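You operate a simulated robot arm through the tools that you are given. There is no shell and no other tool.

Carry out the task below with a simulated robot arm. There is one attempt and no reset: what you move stays moved.

JOB
Polish the scuff off the brown guide in the vice, then put it in the guide tray.
Fine: shut the vice first, use the orange polishing block, put it back, leave the vice open and the cream guide alone. Set down upright: orange polishing block, brown guide. What is to be rubbed or washed off counts as gone when no trace of it is left.

It is judged by the outcome, as a careful person would: the job done as asked, and still so three seconds after it is handed in. It fails if anything else is knocked over, pushed out of place, dropped, spilled or broken.

ROBOT AND FRAMES
A 7-joint arm with a two-finger parallel gripper, fixed in place. Base frame: the origin is at the foot of the arm, x ahead of it, y to its left, z up. Lengths are in m, angles in rad, forces in N, time in s.
With the tool pointing down near the work surface it reaches from about 0.38 to 0.8 m from the base axis. Its first joint turns from -2.496 to 2.496 rad. Payload 3 kg.
The tool frame sits at the grasp point between the pads (the TCP): z along the fingers, y along the line on which they close. The tips reach 0.03 m beyond it. The gripper opens to 0.11 m. The fingers are 0.02 m wide and 0.01 m thick; the gripper's body (0.048 by 0.112 m) begins 0.055 m behind the TCP.
Orientation is told as [roll, pitch, yaw] about the base's x, y, z axes, in that order, counted from this pose: with the fingers straight down and closing along the base's y, the tool's x points along the base's -x, its y along +y and its z along -z.

CONTROLS
- The arm moves only by the tool step_arm. Its argument "rows" is a list of rows, each a list of 7 numbers: the shift along the base's x, y, z in cm, then the turn, a rotation vector about the base's x, y, z in rad, then the finger opening in cm, from 0 to 11. In form: [[dx, dy, dz, wx, wy, wz, jaw], ...]. A call has 1 to 20 rows; each row shifts and turns the commanded pose from where the row before left it. A row lasts 0.2 s, in which the tool goes at most 0.05 m and 0.15 rad; a call with a longer step from one row to the next is refused whole, and so is a gripper value outside its range. A pose out of reach is approached as far as the arm can. The call stops where the force on the tool passes 90 N (or 10 N more than at its start, if that is more) or the arm is blocked; 0.2 s more then pass. The fingers move at their own pace (about 0.153 m/s each) and stop on an object; they squeeze with about 42 N. The grip force told is the motor's: it shows also when the fingers shut on nothing. Time passes only in rows, and 0.2 s behind the last, so rows that do not move let the fingers close. It gives the time, the measured TCP pose, the force on the tool (base axes), the opening and the grip force at its end, in the units of the frame above (readings bear some noise), with the torque about the TCP (base axes, N m) and any sound that the robot's microphone picked up, and new pictures: "pictures" is both (left out), scene, wrist or none.
- Cameras (640 x 400 px; columns grow to the right, rows downward): "scene" is fixed at [0.2216, -0.4991, 1.6868]; the picture's right is [0.78, -0.62, 0.00], its down [-0.38, -0.48, -0.79] and it looks along [0.49, 0.62, -0.61] (base axes); focal length 356 px, centre (320, 200). "wrist" rides on the gripper at [0.072, 0.017, -0.103] in the tool frame; the picture's right is [-0.23, 0.97, 0.00], its down [-0.76, -0.18, -0.62] and it looks along [-0.61, -0.14, 0.78] (tool axes); focal length 222 px, centre (320, 200). There is no depth. A picture from a camera that has moved, and an enlarged one, comes with that camera's place and axes in the base frame and with its lens.
- slide_trunk(by): slides the trunk up (or, below 0, down) by that many m; the arm rides with it, the base frame stays. It gives what a move gives, with no picture.
- inspect(camera, box): a new picture of the part [left, top, right, bottom] of that camera's present view, enlarged. It takes no simulated time.
- job_done(): hands the job in; it is judged then, once.

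Places have to be worked out from the pictures, the camera data and where the tool is seen. Open the gripper and draw the arm clear of the work before you hand the job in, unless the task says otherwise.

The tools are called after "Request:" as a command line: name --pt "numbers of a row" for each row, then --argument value for the rest, lists and objects as JSON in quotes. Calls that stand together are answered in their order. step_arm: Moves the arm, as the interface text tells. Its arguments: {"type":"object","properties":{"rows":{"type":"array","items":{"type":"array","items":{"type":"number"}}},"pictures":{"type":"string","enum":["both","scene","wrist","none"]}},"required":["rows"]} The other tools are called the same way: slide_trunk (by) slides the trunk up or down; inspect (camera, box) takes an enlarged picture of a part of a camera's view; job_done () hands the job in.

At the start:

```text
time_s: 0.0
tcp_pos: [0.5351, 0.2503, 1.2943]
tool_rot: [0.0, 0.0, 0.002]
wrist_force: [0.6, -0.3, 0.5]
torque: [-0.04, 0.01, -0.01]
grip_width: 0.1098
grip_force: 0.0
trunk travel left (down, up): [-0.425, 0.065]
```

scene: 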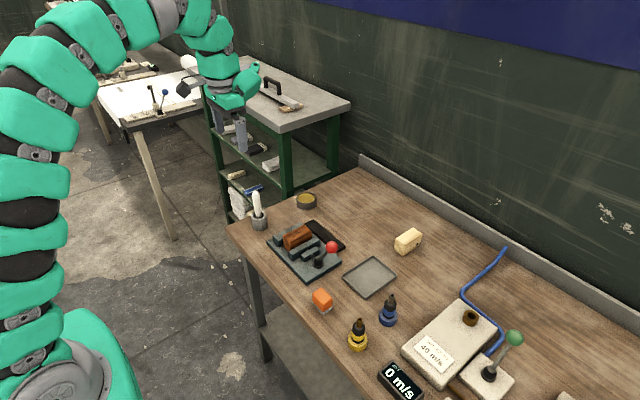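
wrist: 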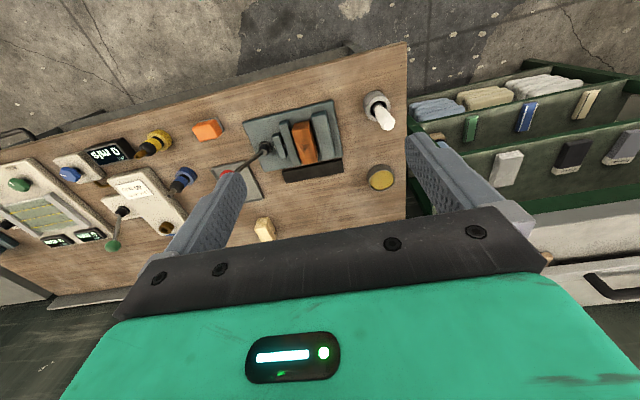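

I'll start by looking closely at the bench, since the vice, block, tray and guides are small in the overview.

Request:
inspect --camera "scene" --box '[230, 180, 430, 320]'

Request:
inspect --camera "wrist" --box '[180, 70, 420, 250]'

Request:
inspect --camera "scene" --box '[320, 260, 600, 400]'

```text
2.86 times, centred on (330, 250) of scene
camera zoom: at [0.2216, -0.4991, 1.6868], right [0.78, -0.62, 0.0], down [-0.38, -0.48, -0.79], along [0.49, 0.62, -0.61], focal length 1017 px, centre (291, 57)
```

zoom: 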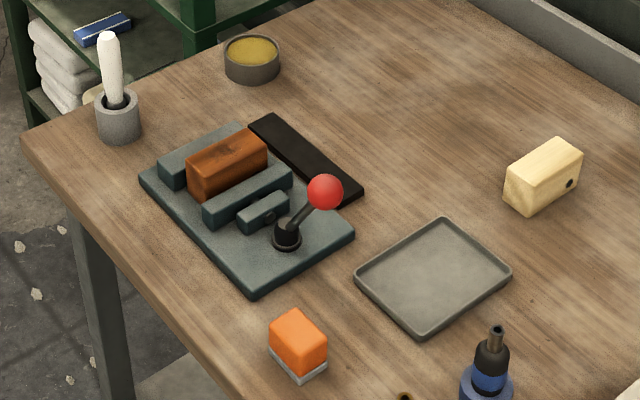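

```text
2.22 times, centred on (300, 160) of wrist
camera zoom: at [0.4626, 0.2668, 1.3984], right [0.23, 0.97, 0.0], down [0.76, -0.18, 0.62], along [0.61, -0.14, -0.78], focal length 494 px, centre (364, 289)
```

zoom: 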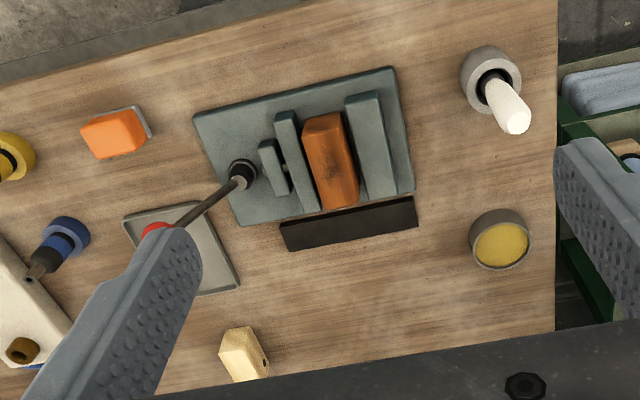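

```text
2.29 times, centred on (460, 330) of scene
camera zoom: at [0.2216, -0.4991, 1.6868], right [0.78, -0.62, 0.0], down [-0.38, -0.48, -0.79], along [0.49, 0.62, -0.61], focal length 814 px, centre (0, -97)
```

zoom: 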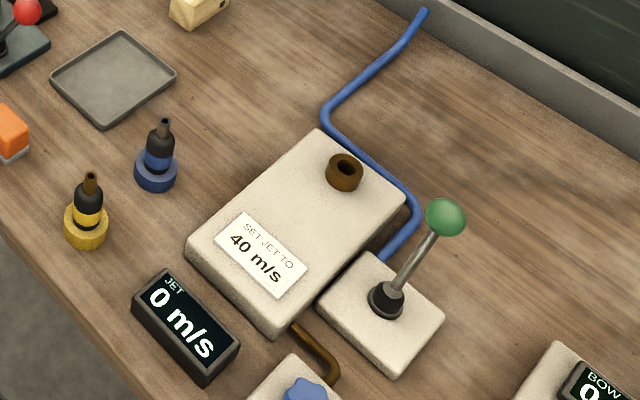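

The orange block triangulates to about (0.60, -0.04) with its top near z≈0.89, the guide in the vice is near (0.68, 0.19), and the tray is near (0.77, -0.04). I'll lower the gripper above the near side of the vice for a closer wrist view.

Request:
step_arm --pt "-1 -1 -4 0 0 0 11" --pt "-1 -1 -4 0 0 0 11" --pt "-1 -1 -4 0 0 0 11" --pt "-1 -1 -4 0 0 0 11" --pt "0 0 0 0 0 0 11" --pictures "both"

```text
time_s: 1.2
tcp_pos: [0.4968, 0.2109, 1.1367]
tool_rot: [0.0, 0.001, -0.001]
wrist_force: [0.6, 0.4, -0.6]
torque: [0.01, 0.0, -0.03]
grip_width: 0.11
grip_force: 0.0
trunk travel left (down, up): [-0.425, 0.065]
camera wrist: at [0.4255, 0.2263, 1.2401], right [0.23, 0.97, 0.0], down [0.76, -0.18, 0.62], along [0.61, -0.14, -0.78], focal length 222 px, centre (320, 200)
```

scene: 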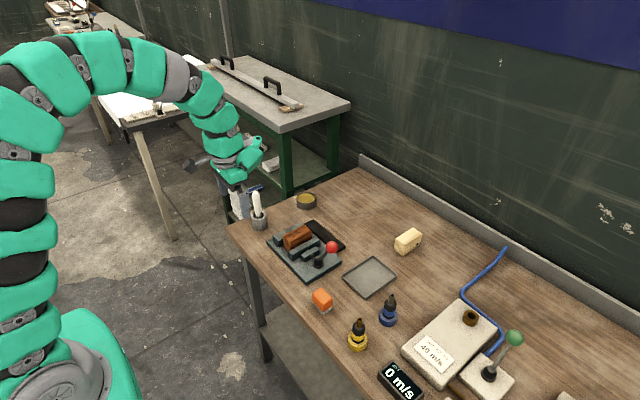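
wrist: 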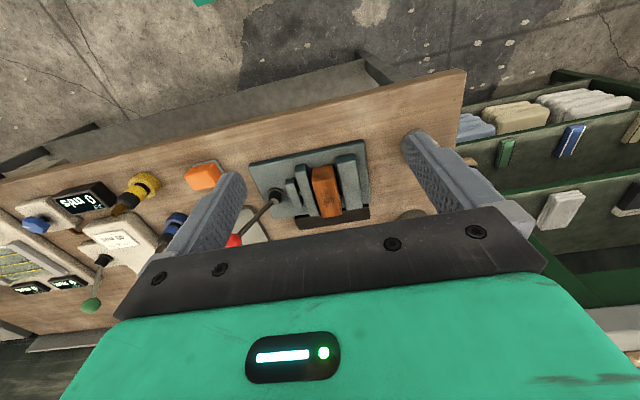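

The view is clear between the fingers. I'll zoom in on the vice from both cameras to understand the lever and jaws.

Request:
inspect --camera "wrist" --box '[170, 130, 410, 270]'

Request:
inspect --camera "scene" --box '[260, 205, 350, 290]'

```text
2.67 times, centred on (290, 200) of wrist
camera zoom: at [0.4255, 0.2263, 1.2401], right [0.23, 0.97, 0.0], down [0.76, -0.18, 0.62], along [0.61, -0.14, -0.78], focal length 592 px, centre (400, 200)
```

zoom: 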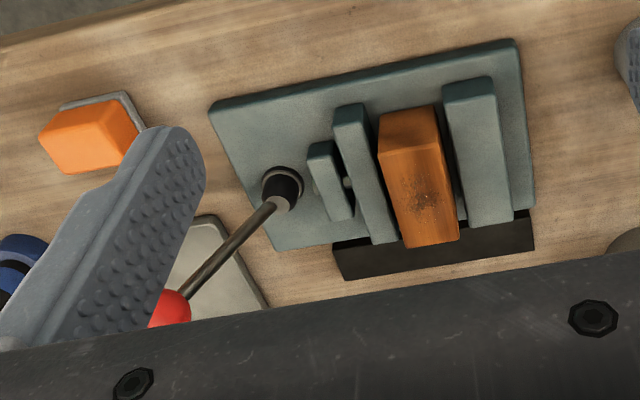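

```text
4.71 times, centred on (305, 248) of scene
camera zoom: at [0.2216, -0.4991, 1.6868], right [0.78, -0.62, 0.0], down [-0.38, -0.48, -0.79], along [0.49, 0.62, -0.61], focal length 1675 px, centre (391, -24)
```

zoom: 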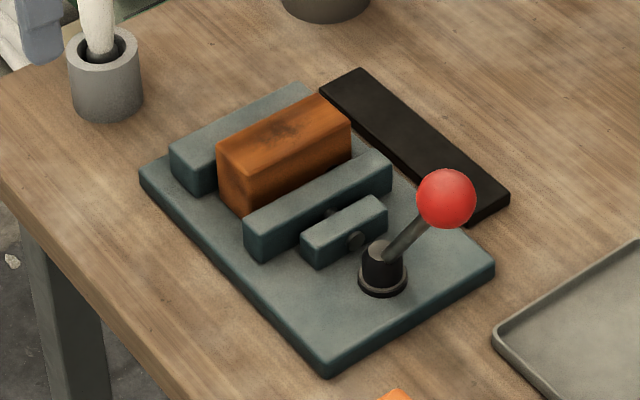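

Triangulating from both cameras:
- **Vice:** the base plate spans x 0.60–0.74 and y 0.044–0.263, aligned with the base axes.
- **Guide:** the top is at z≈0.921, x 0.631–0.714, y 0.164–0.200.
- **Lever:** the boss is near (0.675, 0.081) and the red knob near (0.673, 0.018, 0.99), so the lever leans toward -y.

Next I'll move over the orange block to see how it sits.

Request:
step_arm --pt "0 -3.85 -1.45 0 0 0 11" --pt "0 -3.85 -1.45 0 0 0 11" --pt "0 -3.85 -1.45 0 0 0 11" --pt "0 -3.85 -1.45 0 0 0 11" --pt "0 -3.85 -1.45 0 0 0 11" --pt "0 -3.85 -1.45 0 0 0 11" --pt "0 0 0 0 0 0 11" --pictures "both"

```text
time_s: 2.8
tcp_pos: [0.4926, -0.0199, 1.0488]
tool_rot: [0.0, 0.002, -0.001]
wrist_force: [-0.4, -0.1, -0.1]
torque: [-0.01, -0.02, 0.0]
grip_width: 0.11
grip_force: 0.0
trunk travel left (down, up): [-0.425, 0.065]
camera wrist: at [0.421, -0.0033, 1.1518], right [0.23, 0.97, 0.0], down [0.76, -0.18, 0.62], along [0.61, -0.14, -0.78], focal length 222 px, centre (320, 200)
```

scene: 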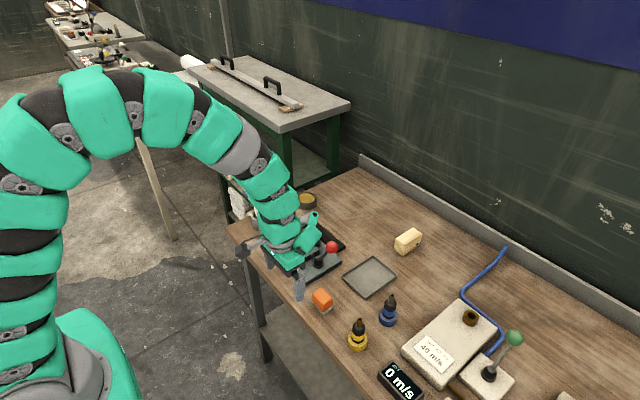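
wrist: 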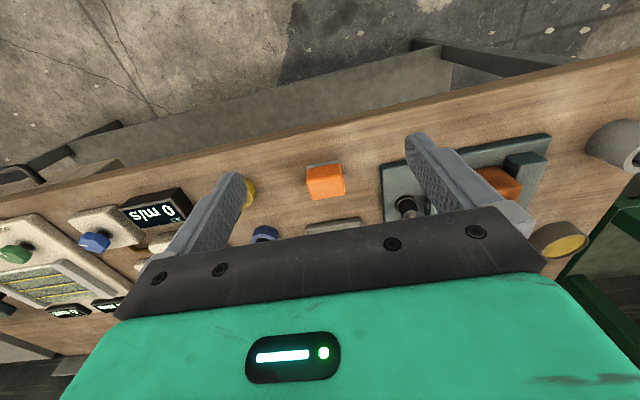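

The block is right between the fingers in view. Zooming in on it from both cameras.

Request:
inspect --camera "wrist" --box '[270, 140, 380, 220]'

Request:
inspect --camera "scene" --box '[295, 275, 350, 325]'

```text
5.00 times, centred on (325, 180) of wrist
camera zoom: at [0.421, -0.0033, 1.1518], right [0.23, 0.97, 0.0], down [0.76, -0.18, 0.62], along [0.61, -0.14, -0.78], focal length 1111 px, centre (295, 300)
```

zoom: 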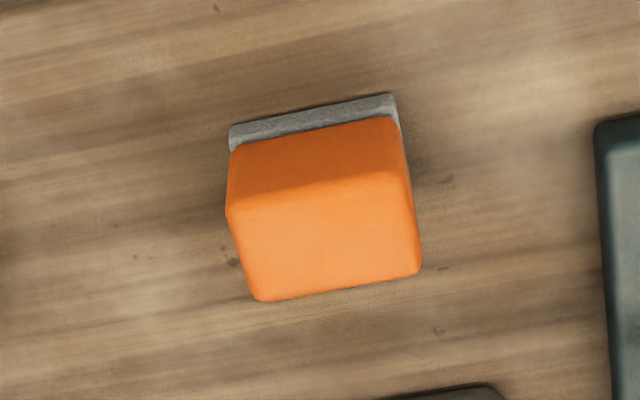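

```text
8.00 times, centred on (322, 300) of scene
camera zoom: at [0.2216, -0.4991, 1.6868], right [0.78, -0.62, 0.0], down [-0.38, -0.48, -0.79], along [0.49, 0.62, -0.61], focal length 2848 px, centre (300, -600)
```

zoom: 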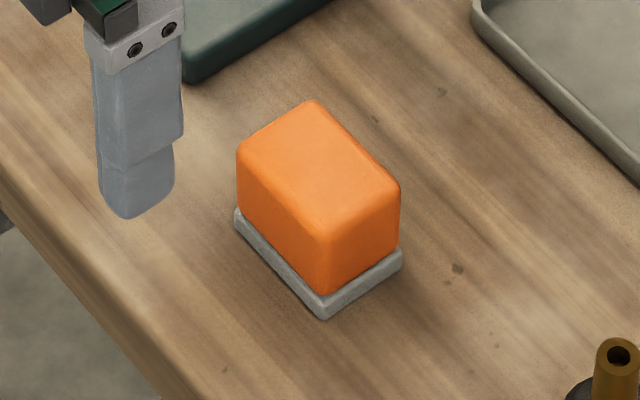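

The block is about 0.034 (x) by 0.048 (y), centred near (0.597, -0.037). Its bottom is on the table at z≈0.857, its top is at ≈0.908, and the grey felt sole is underneath. Vice first: I'll rise and hover above the red knob to check its position.

Request:
step_arm --pt "0 0 4 0 0 0 11" --pt "0 0 4 0 0 0 11" --pt "4.5 0.9 0 0 0 0 11" --pt "4.5 1 0 0 0 0 11" --pt "4.5 1 0 0 0 0 11" --pt "4.5 1 0 0 0 0 11" --pt "0 0 0 0 0 0 11" --pictures "both"

```text
time_s: 4.4
tcp_pos: [0.6719, 0.0201, 1.1299]
tool_rot: [-0.002, 0.002, 0.001]
wrist_force: [0.3, -0.1, 0.1]
torque: [0.02, 0.05, 0.0]
grip_width: 0.1104
grip_force: 0.1
trunk travel left (down, up): [-0.425, 0.065]
camera wrist: at [0.5999, 0.0356, 1.2326], right [0.23, 0.97, 0.0], down [0.76, -0.18, 0.62], along [0.61, -0.14, -0.78], focal length 222 px, centre (320, 200)
```

scene: 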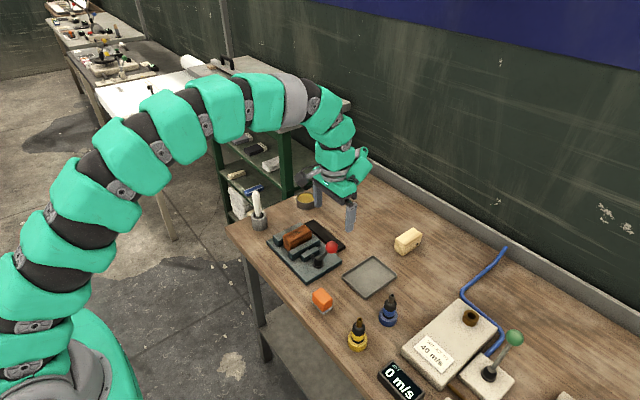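
wrist: 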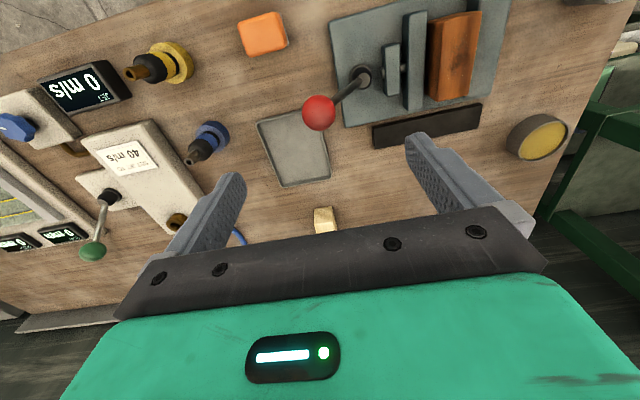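

From here the knob ray at z=0.99 gives (0.673, 0.017), which matches my estimate. I'll take a close-up of the vice from above before touching the lever.

Request:
inspect --camera "wrist" --box '[300, 0, 520, 150]'

Request:
inspect --camera "scene" --box '[260, 205, 350, 290]'

```text
2.67 times, centred on (410, 75) of wrist
camera zoom: at [0.5999, 0.0356, 1.2326], right [0.23, 0.97, 0.0], down [0.76, -0.18, 0.62], along [0.61, -0.14, -0.78], focal length 592 px, centre (80, 533)
```

zoom: 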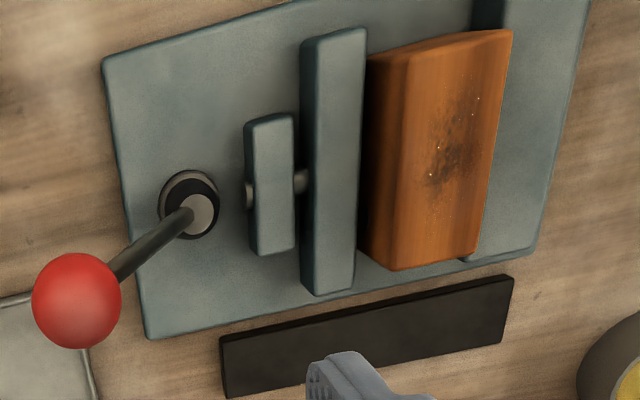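

```text
4.71 times, centred on (305, 248) of scene
camera zoom: at [0.2216, -0.4991, 1.6868], right [0.78, -0.62, 0.0], down [-0.38, -0.48, -0.79], along [0.49, 0.62, -0.61], focal length 1675 px, centre (391, -24)
```

zoom: 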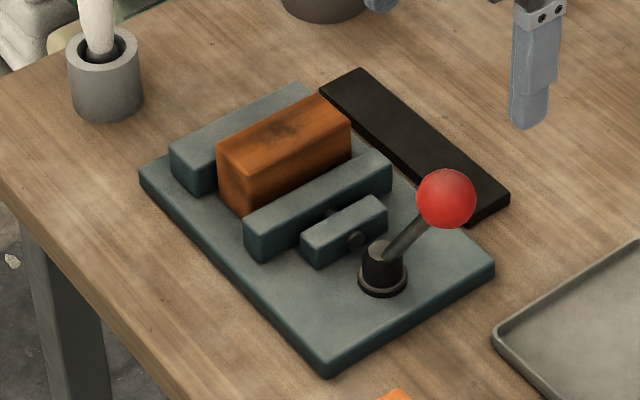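

The gap between the moving jaw and the guide is visible, and the scuff is around the middle of the guide's top. I'll lower the open fingers to straddle the knob in y, then narrow them around it without gripping.

Request:
step_arm --pt "0 -0.2 -4.5 0 0 0 11" --pt "0 0 -4.5 0 0 0 11" --pt "0 0 -4.5 0 0 0 11" --pt "0 0 0 0 0 0 6" --pt "0 0 0 0 0 0 5.2" --pt "0 0 0 0 0 0 5.2" --pictures "both"

```text
time_s: 5.8
tcp_pos: [0.6749, 0.0173, 0.9927]
tool_rot: [0.003, 0.001, 0.0]
wrist_force: [1.7, 5.8, 4.8]
torque: [0.29, -0.03, -0.03]
grip_width: 0.0544
grip_force: 2.3
trunk travel left (down, up): [-0.425, 0.065]
camera wrist: at [0.6012, 0.0329, 1.0965], right [0.23, 0.97, 0.0], down [0.76, -0.18, 0.62], along [0.61, -0.14, -0.78], focal length 222 px, centre (320, 200)
```

scene: 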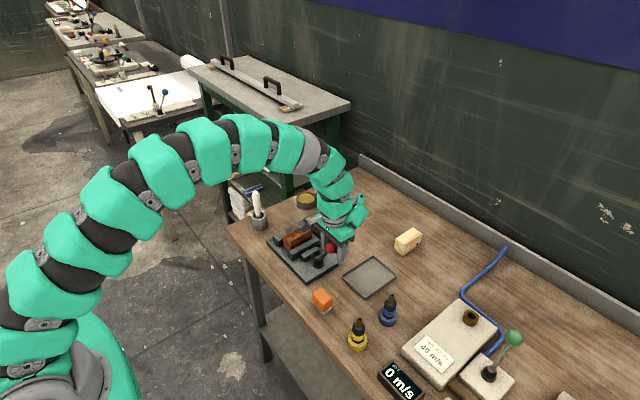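
wrist: 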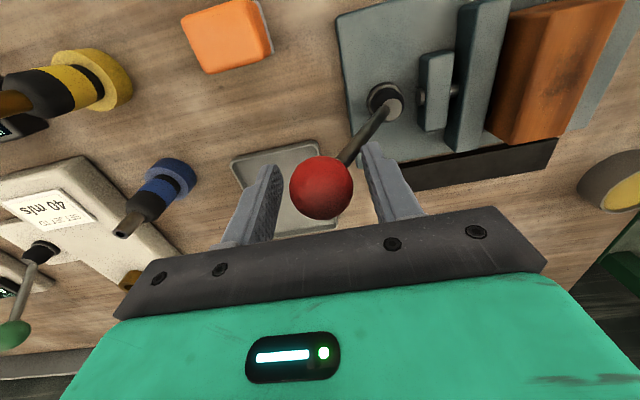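

The knob is between the fingers and the +y finger just brushes the stem. I'll loosen slightly and move +y so the -y finger pushes the knob over, watching the force and the jaw.

Request:
step_arm --pt "0 0.5 0 0 0 0 6" --pt "0 1 0 0 0 0 6" --pt "0 1 0 0 0 0 6" --pt "0 1 0 0 0 0 6" --pt "0 1 0 0 0 0 6" --pictures "both"

```text
time_s: 7.0
tcp_pos: [0.6762, 0.0604, 0.9917]
tool_rot: [0.0, 0.003, 0.001]
wrist_force: [-0.7, -1.1, 0.1]
torque: [0.03, -0.01, 0.0]
grip_width: 0.0609
grip_force: 0.5
trunk travel left (down, up): [-0.425, 0.065]
camera wrist: at [0.6027, 0.0767, 1.0956], right [0.23, 0.97, 0.0], down [0.76, -0.18, 0.62], along [0.61, -0.14, -0.78], focal length 222 px, centre (320, 200)
```

scene: 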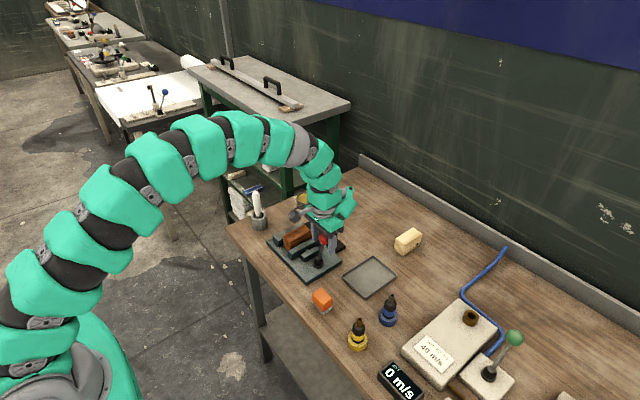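
wrist: 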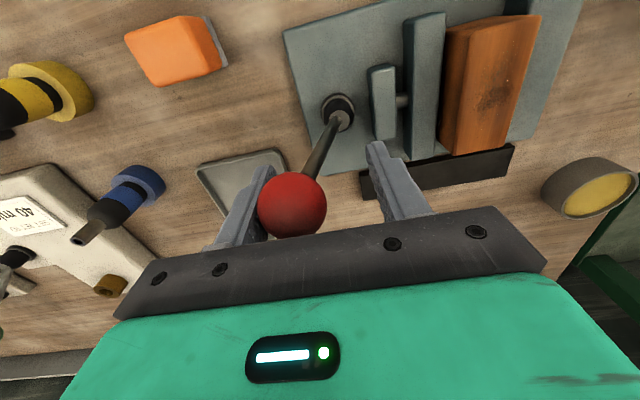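

The lever follows and the jaw has moved toward the guide with little force. Continuing the push in +y.

Request:
step_arm --pt "0 1 0 0 0 0 6" --pt "0 1 0 0 0 0 6" --pt "0 1 0 0 0 0 6" --pt "0 1 0 0 0 0 6" --pictures "both"

```text
time_s: 8.0
tcp_pos: [0.6748, 0.1017, 0.9934]
tool_rot: [0.001, 0.0, 0.003]
wrist_force: [0.2, -2.0, -0.4]
torque: [0.02, -0.02, -0.03]
grip_width: 0.0605
grip_force: 0.3
trunk travel left (down, up): [-0.425, 0.065]
camera wrist: at [0.6033, 0.118, 1.0964], right [0.23, 0.97, 0.0], down [0.76, -0.18, 0.62], along [0.61, -0.14, -0.78], focal length 222 px, centre (320, 200)
```

scene: 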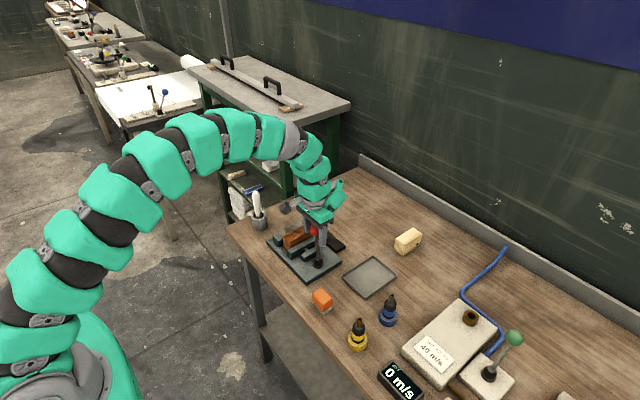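
wrist: 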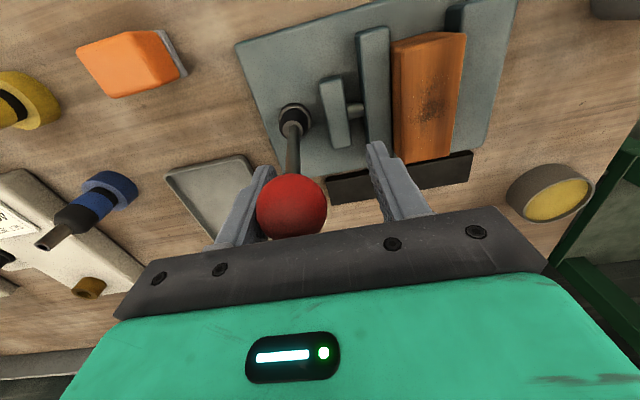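

The lever is now near vertical and the jaw is close to the guide. Continuing in small steps, watching for a rise in force or a sound.

Request:
step_arm --pt "0 1 0 0 0 0 6" --pt "0 1 0 0 0 0 6" --pt "0 1 0 0 0 0 6" --pictures "both"

```text
time_s: 8.8
tcp_pos: [0.6765, 0.1311, 0.994]
tool_rot: [0.003, 0.001, -0.001]
wrist_force: [0.7, -1.8, 0.7]
torque: [-0.11, 0.01, 0.03]
grip_width: 0.0608
grip_force: 0.4
trunk travel left (down, up): [-0.425, 0.065]
camera wrist: at [0.6036, 0.147, 1.0972], right [0.23, 0.97, 0.0], down [0.76, -0.18, 0.62], along [0.61, -0.14, -0.78], focal length 222 px, centre (320, 200)
```

scene: 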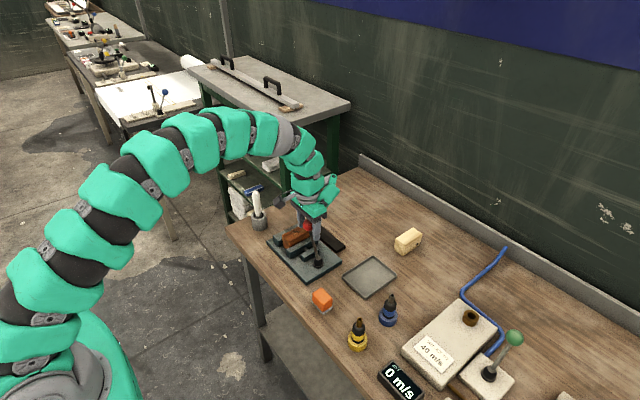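
wrist: 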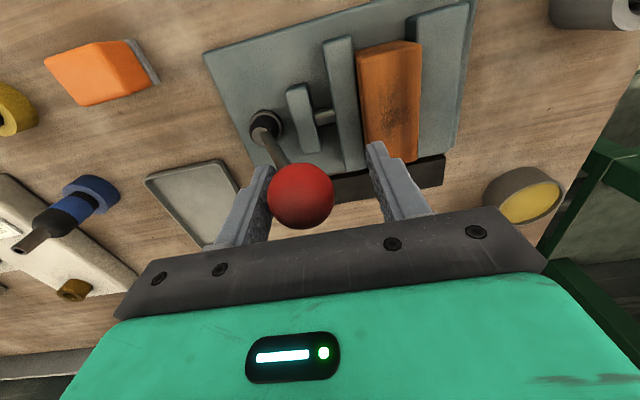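

The lever has gone past vertical. Let me check the jaw gaps before pushing further.

Request:
inspect --camera "wrist" --box '[200, 0, 480, 180]'

Request:
inspect --camera "scene" --box '[260, 205, 350, 290]'

```text
2.22 times, centred on (340, 90) of wrist
camera zoom: at [0.6036, 0.147, 1.0972], right [0.23, 0.97, 0.0], down [0.76, -0.18, 0.62], along [0.61, -0.14, -0.78], focal length 494 px, centre (276, 444)
```

zoom: 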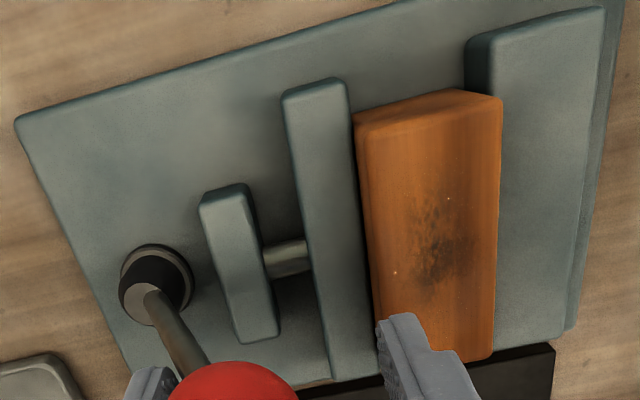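

```text
4.71 times, centred on (305, 248) of scene
camera zoom: at [0.2216, -0.4991, 1.6868], right [0.78, -0.62, 0.0], down [-0.38, -0.48, -0.79], along [0.49, 0.62, -0.61], focal length 1675 px, centre (391, -24)
```

zoom: 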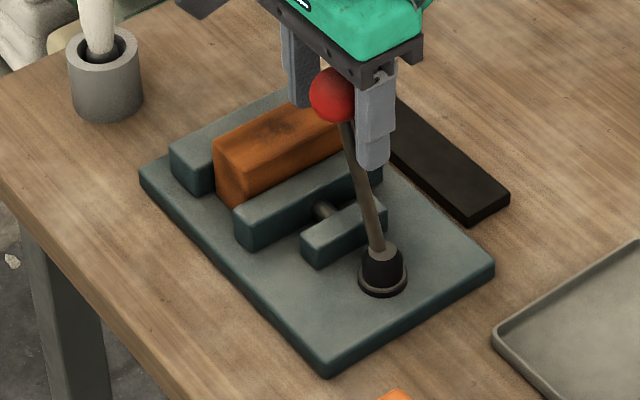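

The jaw is close to or touching the guide, but the lever resistance is still low (~2 N), so it isn't at its stop yet. Pushing on gently.

Request:
step_arm --pt "0 0.7 0 0 0 0 6" --pt "0 0.7 0 0 0 0 6" --pt "0 0.6 0 0 0 0 6" --pictures "both"

```text
time_s: 9.6
tcp_pos: [0.6755, 0.1471, 0.992]
tool_rot: [0.002, 0.001, -0.002]
wrist_force: [-0.2, -20.7, 3.8]
torque: [-0.76, 0.05, 0.07]
grip_width: 0.0706
grip_force: 10.4
trunk travel left (down, up): [-0.425, 0.065]
camera wrist: at [0.6039, 0.1645, 1.0961], right [0.23, 0.97, 0.0], down [0.76, -0.18, 0.62], along [0.61, -0.14, -0.78], focal length 222 px, centre (320, 200)
```

scene: 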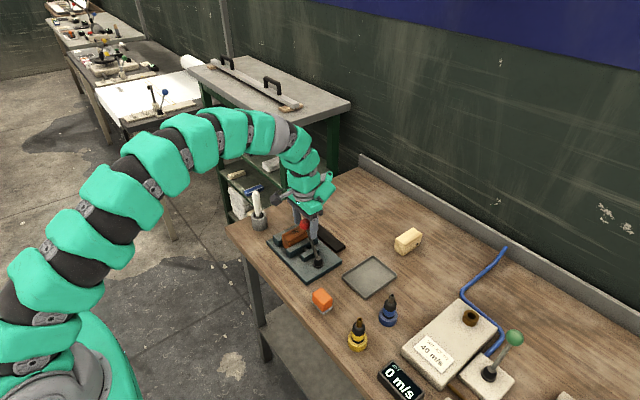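
wrist: 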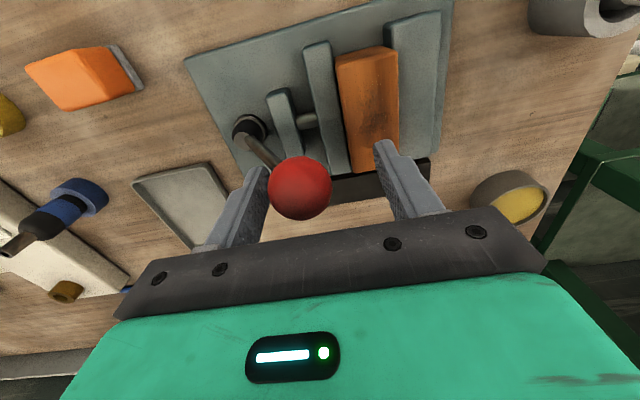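

Resistance has jumped to about 21 N, so the lever is at its stop or the guide is clamped. Checking the jaws up close.

Request:
inspect --camera "wrist" --box '[180, 0, 460, 180]'

Request:
inspect --camera "scene" --box '[260, 205, 350, 290]'

```text
2.22 times, centred on (320, 90) of wrist
camera zoom: at [0.6039, 0.1645, 1.0961], right [0.23, 0.97, 0.0], down [0.76, -0.18, 0.62], along [0.61, -0.14, -0.78], focal length 494 px, centre (320, 444)
```

zoom: 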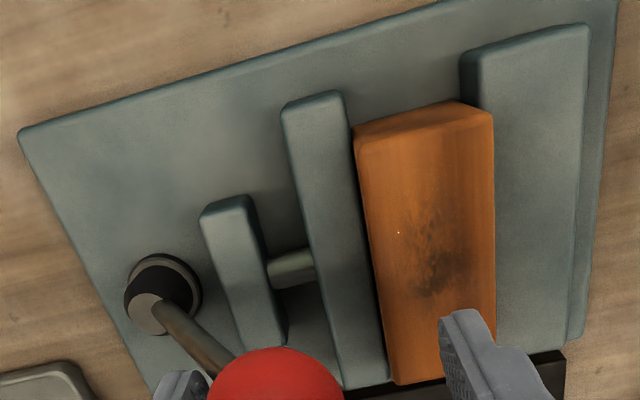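

```text
4.71 times, centred on (305, 248) of scene
camera zoom: at [0.2216, -0.4991, 1.6868], right [0.78, -0.62, 0.0], down [-0.38, -0.48, -0.79], along [0.49, 0.62, -0.61], focal length 1675 px, centre (391, -24)
```

zoom: 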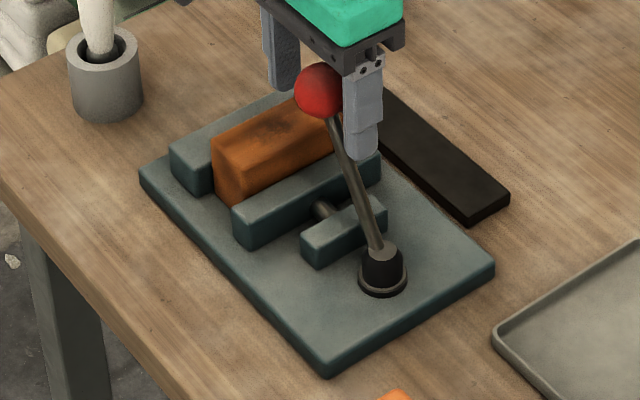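

The guide is seated between both jaws. I'll push another small step to check that this is a firm stop.

Request:
step_arm --pt "0 0.6 0 0 0 0 6" --pt "0 0 0 0 0 0 6" --pictures "wrist"

Request:
inspect --camera "scene" --box '[260, 205, 350, 290]'

```text
time_s: 10.2
tcp_pos: [0.6757, 0.1524, 0.9936]
tool_rot: [0.0, 0.001, 0.001]
wrist_force: [2.4, -37.4, 7.9]
torque: [-1.46, 0.13, 0.26]
grip_width: 0.0785
grip_force: 18.7
trunk travel left (down, up): [-0.425, 0.065]
camera wrist: at [0.6036, 0.1694, 1.0971], right [0.23, 0.97, 0.0], down [0.76, -0.18, 0.62], along [0.61, -0.14, -0.78], focal length 222 px, centre (320, 200)
```

wrist: 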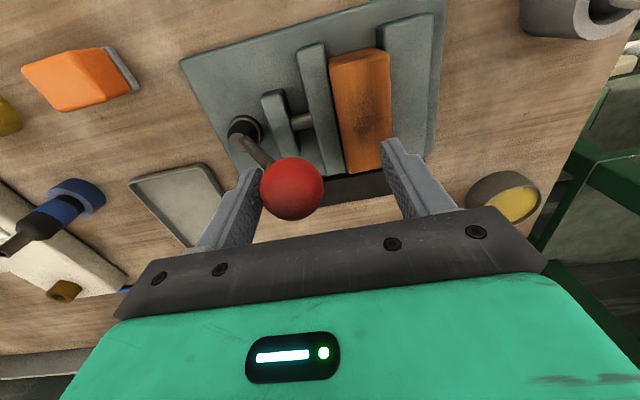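

```text
4.71 times, centred on (305, 248) of scene
camera zoom: at [0.2216, -0.4991, 1.6868], right [0.78, -0.62, 0.0], down [-0.38, -0.48, -0.79], along [0.49, 0.62, -0.61], focal length 1675 px, centre (391, -24)
```

zoom: 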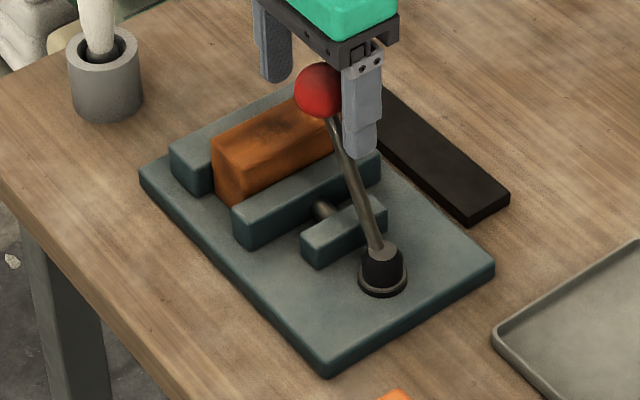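

The knob did not move under 37 N, so the vice is shut hard. I'll ease off to centre on the knob with the fingers opened, then lift straight up.

Request:
step_arm --pt "0 -1 0 0 0 0 8" --pt "0 -1 0 0 0 0 9" --pt "0 0 0 0 0 0 9" --pt "0 0 3 0 0 0 9" --pt "0 0 4 0 0 0 9" --pt "0 0 4 0 0 0 9" --pt "0 0 0 0 0 0 9" --pictures "both"

Request:
inspect --camera "scene" --box '[260, 205, 350, 290]'

Request:
inspect --camera "wrist" --box '[200, 0, 440, 150]'

```text
time_s: 11.8
tcp_pos: [0.6752, 0.1376, 1.1046]
tool_rot: [-0.001, 0.0, -0.001]
wrist_force: [0.1, -0.4, 0.1]
torque: [0.01, 0.01, -0.03]
grip_width: 0.0897
grip_force: 0.0
trunk travel left (down, up): [-0.425, 0.065]
camera wrist: at [0.6022, 0.1531, 1.2074], right [0.23, 0.97, 0.0], down [0.76, -0.18, 0.62], along [0.61, -0.14, -0.78], focal length 222 px, centre (320, 200)
```

scene: 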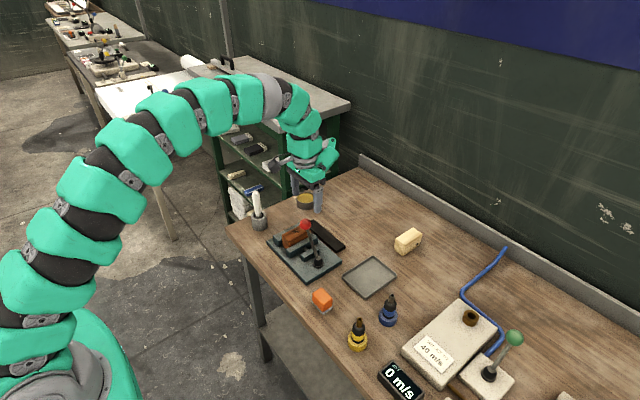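
wrist: 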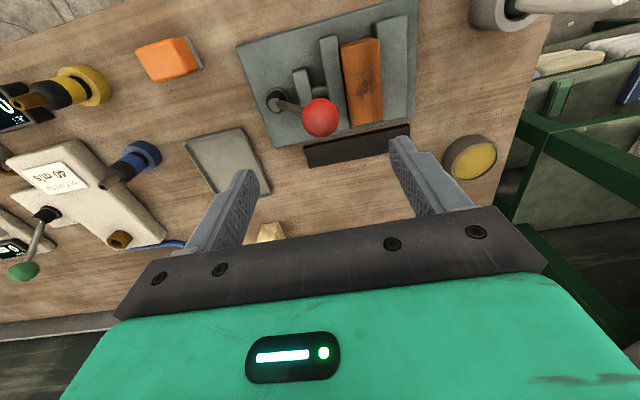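

```text
4.71 times, centred on (305, 248) of scene
camera zoom: at [0.2216, -0.4991, 1.6868], right [0.78, -0.62, 0.0], down [-0.38, -0.48, -0.79], along [0.49, 0.62, -0.61], focal length 1675 px, centre (391, -24)
```

zoom: 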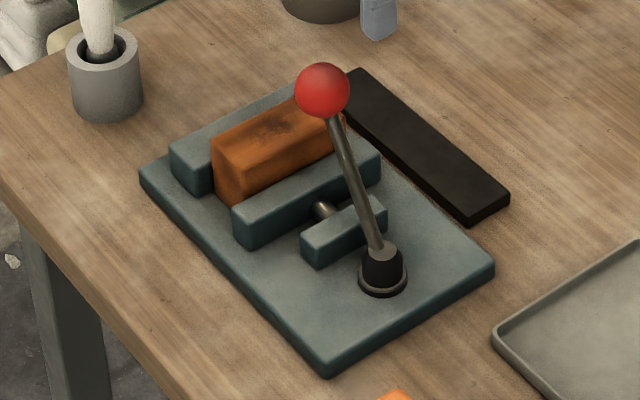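

```text
2.67 times, centred on (320, 75) of wrist
camera zoom: at [0.6022, 0.1531, 1.2074], right [0.23, 0.97, 0.0], down [0.76, -0.18, 0.62], along [0.61, -0.14, -0.78], focal length 592 px, centre (320, 533)
```

zoom: 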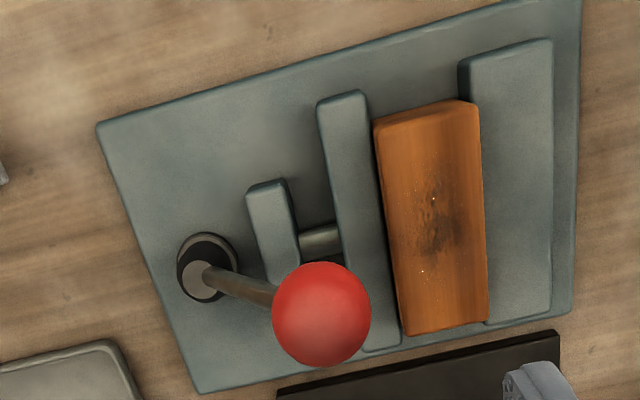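

The lever holds in the shut position and the guide is clamped with no gap, now at y≈0.170–0.206. The knob sits at (0.673, 0.137, 0.992), so a gripper closing along y would clash with it. I'll turn the hand -90° to close along x while moving over to the orange block.

Request:
step_arm --pt "-0.71 -1.6 0 0 0 -0.15 8" --pt "-0.71 -1.6 0 0 0 -0.15 8" --pt "-0.71 -1.6 0 0 0 -0.15 8" --pt "-0.71 -1.6 0 0 0 -0.15 8" --pt "-0.71 -1.6 0 0 0 -0.15 8" --pt "-0.71 -1.6 0 0 0 -0.15 8" --pt "-0.71 -1.6 0 0 0 -0.15 8" --pt "-0.71 -1.6 0 0 0 -0.15 8" --pt "-0.71 -1.6 0 0 0 -0.15 8" --pt "-0.71 -1.6 0 0 0 -0.15 8" --pt "-0.7 -1.5 0 0 0 -0.0708 8" --pt "0 0 0 0 0 0 8" --pictures "both"

```text
time_s: 14.4
tcp_pos: [0.5969, -0.0366, 1.1012]
tool_rot: [0.0, 0.0, -1.571]
wrist_force: [-0.4, -0.1, -0.2]
torque: [0.0, 0.03, 0.0]
grip_width: 0.0799
grip_force: 0.1
trunk travel left (down, up): [-0.425, 0.065]
camera wrist: at [0.6134, 0.0353, 1.2054], right [0.97, -0.23, 0.0], down [-0.18, -0.76, 0.62], along [-0.14, -0.61, -0.78], focal length 222 px, centre (320, 200)
```

scene: 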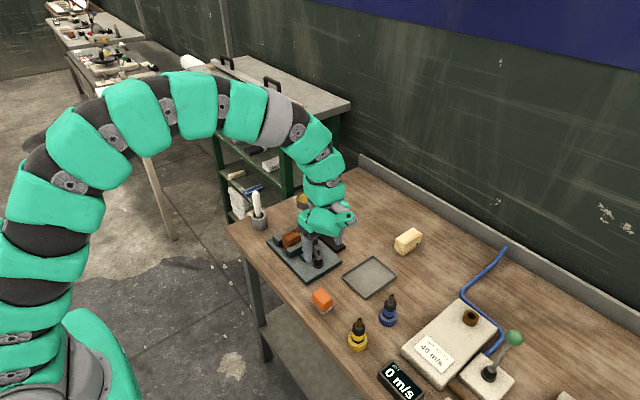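
wrist: 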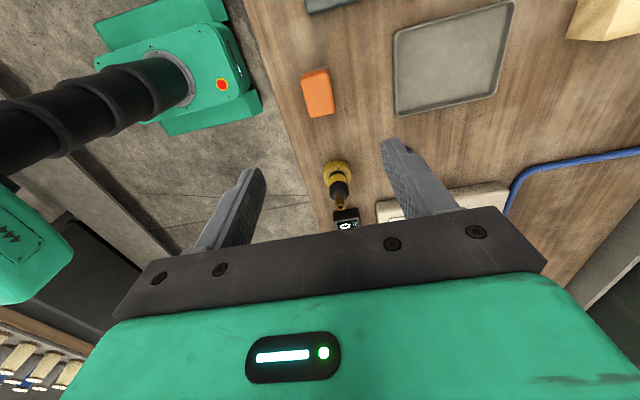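

The hand has turned to -90° and is hovering over the block. Zooming in to fix the block's centre before descending.

Request:
inspect --camera "wrist" --box '[280, 50, 360, 130]'

```text
5.00 times, centred on (320, 90) of wrist
camera zoom: at [0.6134, 0.0353, 1.2054], right [0.97, -0.23, 0.0], down [-0.18, -0.76, 0.62], along [-0.14, -0.61, -0.78], focal length 1111 px, centre (320, 750)
```

zoom: 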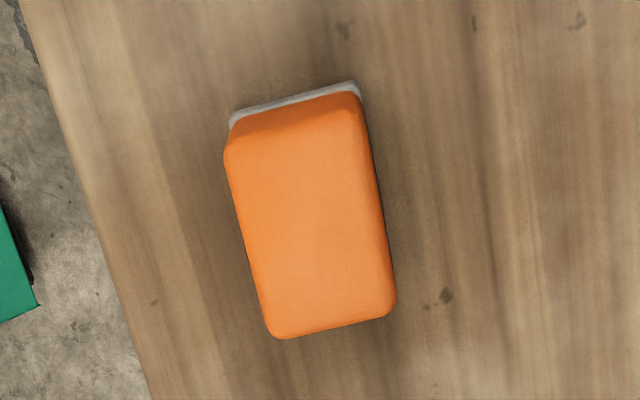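

The block's centre is (0.5955, -0.036) and it is square to the axes. Descending so the tips stop about 1 cm above the table, then closing on it along x.

Request:
step_arm --pt "-0.14 0.05 -4 0 0 0 8" --pt "0 0 -4 0 0 0 8" --pt "0 0 -4 0 0 0 8" --pt "0 0 -4 0 0 0 8" --pt "0 0 -2 0 0 0 8" --pt "0 0 -2 0 0 0 8" --pt "0 0 0 0 0 0 8" --pictures "both"

Request:
inspect --camera "scene" --box '[285, 250, 365, 330]'

```text
time_s: 16.0
tcp_pos: [0.5969, -0.037, 0.9026]
tool_rot: [0.002, 0.002, -1.57]
wrist_force: [-0.7, 0.2, -0.7]
torque: [0.03, -0.02, -0.01]
grip_width: 0.08
grip_force: 0.0
trunk travel left (down, up): [-0.425, 0.065]
camera wrist: at [0.6133, 0.0351, 1.0059], right [0.97, -0.23, 0.0], down [-0.18, -0.76, 0.62], along [-0.14, -0.61, -0.78], focal length 222 px, centre (320, 200)
```

scene: 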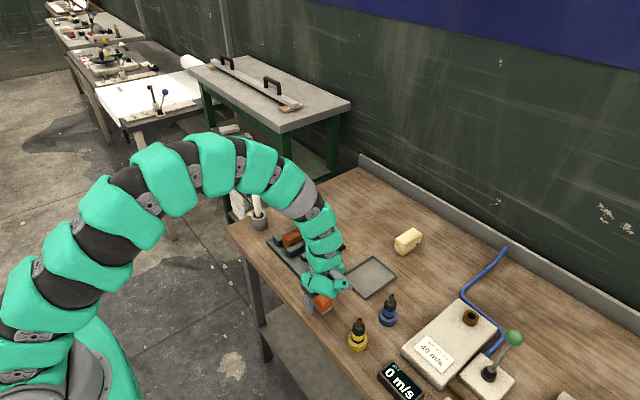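
wrist: 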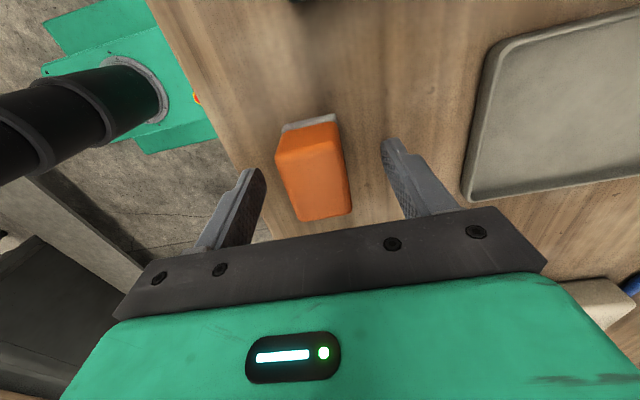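

```text
5.00 times, centred on (325, 290) of scene
camera zoom: at [0.2216, -0.4991, 1.6868], right [0.78, -0.62, 0.0], down [-0.38, -0.48, -0.79], along [0.49, 0.62, -0.61], focal length 1780 px, centre (295, -250)
```

zoom: 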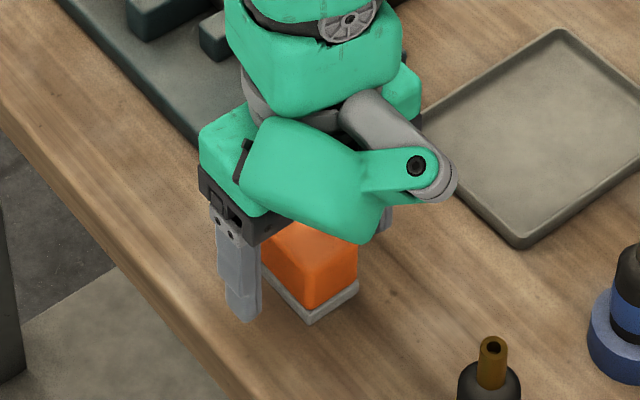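

The block is centred between the fingers. Closing on it.

Request:
step_arm --pt "0 0 0 0 0 0 5" --pt "0 0 0 0 0 0 3" --pt "0 0 0 0 0 0 2" --pt "0 0 0 0 0 0 2" --pictures "both"

```text
time_s: 17.0
tcp_pos: [0.5963, -0.0362, 0.9036]
tool_rot: [0.0, -0.001, -1.568]
wrist_force: [0.3, -0.1, 0.8]
torque: [0.01, 0.01, 0.02]
grip_width: 0.0352
grip_force: 42.1
trunk travel left (down, up): [-0.425, 0.065]
camera wrist: at [0.6132, 0.0352, 1.0061], right [0.97, -0.23, 0.0], down [-0.18, -0.76, 0.62], along [-0.14, -0.61, -0.78], focal length 222 px, centre (320, 200)
```

scene: 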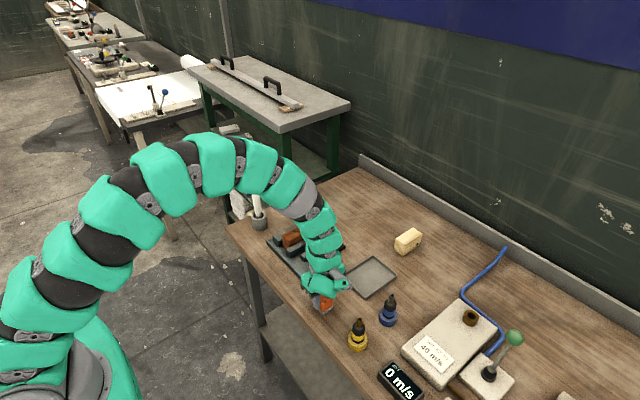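
wrist: 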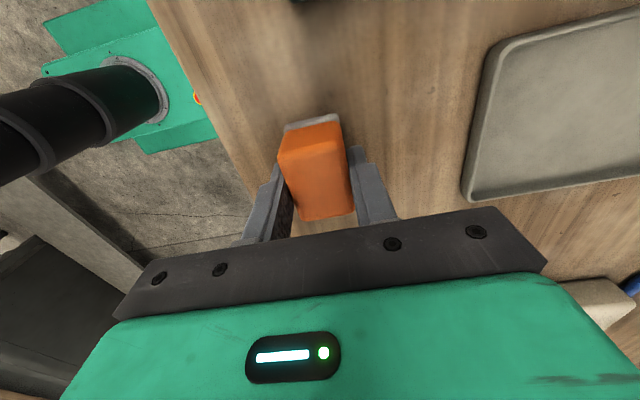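

Firm grip (width 35 mm, 42 N), with the pick pose at (0.596, -0.036, 0.903) for returning it later. Lifting well above the knob and moving over the guide.

Request:
step_arm --pt "0 0 2 0 0 0 2" --pt "0 0 4.5 0 0 0 2" --pt "0 0 4.5 0 0 0 2" --pt "0 0 4.5 0 0 0 2" --pt "0 0 4.5 0 0 0 2" --pt "1.2 3.75 0 0 0 0 2" --pt "1.2 3.75 0 0 0 0 2" --pt "1.2 3.75 0 0 0 0 2" --pt "1.2 3.75 0 0 0 0 2" --pt "1.2 3.75 0 0 0 0 2" --pt "1.2 3.7 0 0 0 0 2" --pt "0 0 0 0 0 0 2" --pictures "both"

Request:
inspect --camera "wrist" --box '[220, 0, 460, 220]'

Request:
inspect --camera "scene" --box '[250, 150, 370, 290]'

```text
time_s: 19.6
tcp_pos: [0.668, 0.188, 1.1051]
tool_rot: [0.001, -0.001, -1.571]
wrist_force: [0.7, 0.4, -0.3]
torque: [-0.02, -0.02, 0.02]
grip_width: 0.0203
grip_force: 0.0
trunk travel left (down, up): [-0.425, 0.065]
camera wrist: at [0.6848, 0.2597, 1.2081], right [0.97, -0.23, 0.0], down [-0.18, -0.76, 0.62], along [-0.14, -0.61, -0.78], focal length 222 px, centre (320, 200)
```

scene: 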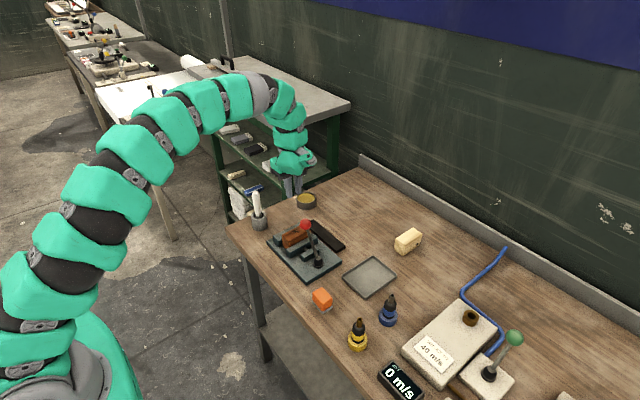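
wrist: 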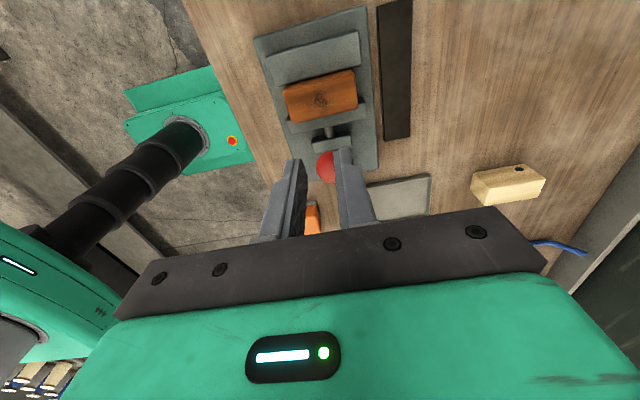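

```text
1.82 times, centred on (340, 110) of wrist
camera zoom: at [0.6848, 0.2597, 1.2081], right [0.97, -0.23, 0.0], down [-0.18, -0.76, 0.62], along [-0.14, -0.61, -0.78], focal length 404 px, centre (284, 364)
```

zoom: 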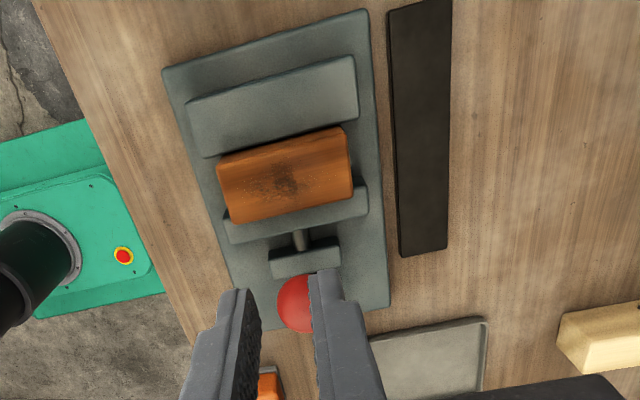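

```text
2.86 times, centred on (310, 220) of scene
camera zoom: at [0.2216, -0.4991, 1.6868], right [0.78, -0.62, 0.0], down [-0.38, -0.48, -0.79], along [0.49, 0.62, -0.61], focal length 1017 px, centre (349, 143)
```

zoom: 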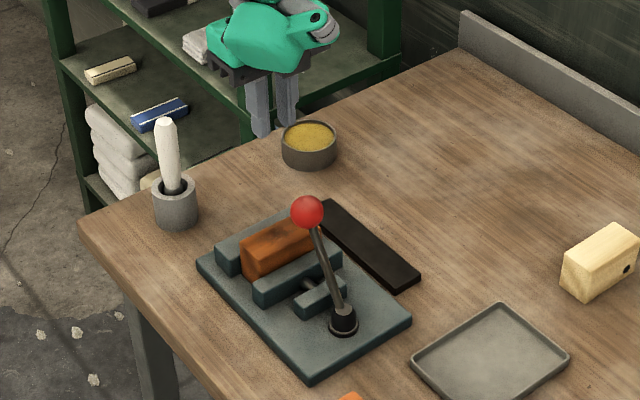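

The gripper reads 20 mm with no force, so the block slipped out during the lift. I need to find where it is and whether it is still upright.

Request:
inspect --camera "scene" --box '[295, 275, 350, 325]'

Request:
inspect --camera "wrist" --box '[290, 180, 340, 250]'

```text
8.00 times, centred on (322, 300) of scene
camera zoom: at [0.2216, -0.4991, 1.6868], right [0.78, -0.62, 0.0], down [-0.38, -0.48, -0.79], along [0.49, 0.62, -0.61], focal length 2848 px, centre (300, -600)
```

zoom: 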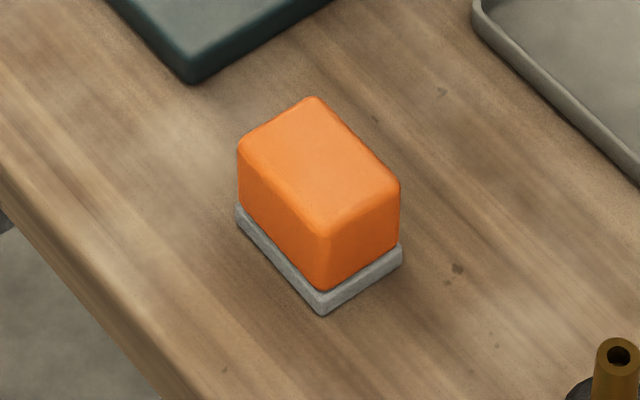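

```text
5.71 times, centred on (315, 215) of wrist
camera zoom: at [0.6848, 0.2597, 1.2081], right [0.97, -0.23, 0.0], down [-0.18, -0.76, 0.62], along [-0.14, -0.61, -0.78], focal length 1269 px, centre (349, 114)
```

zoom: 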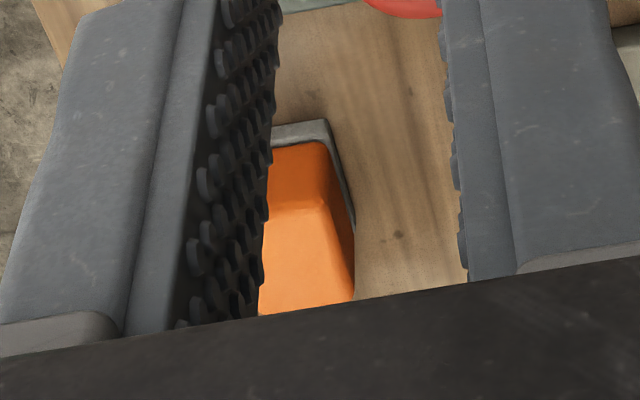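

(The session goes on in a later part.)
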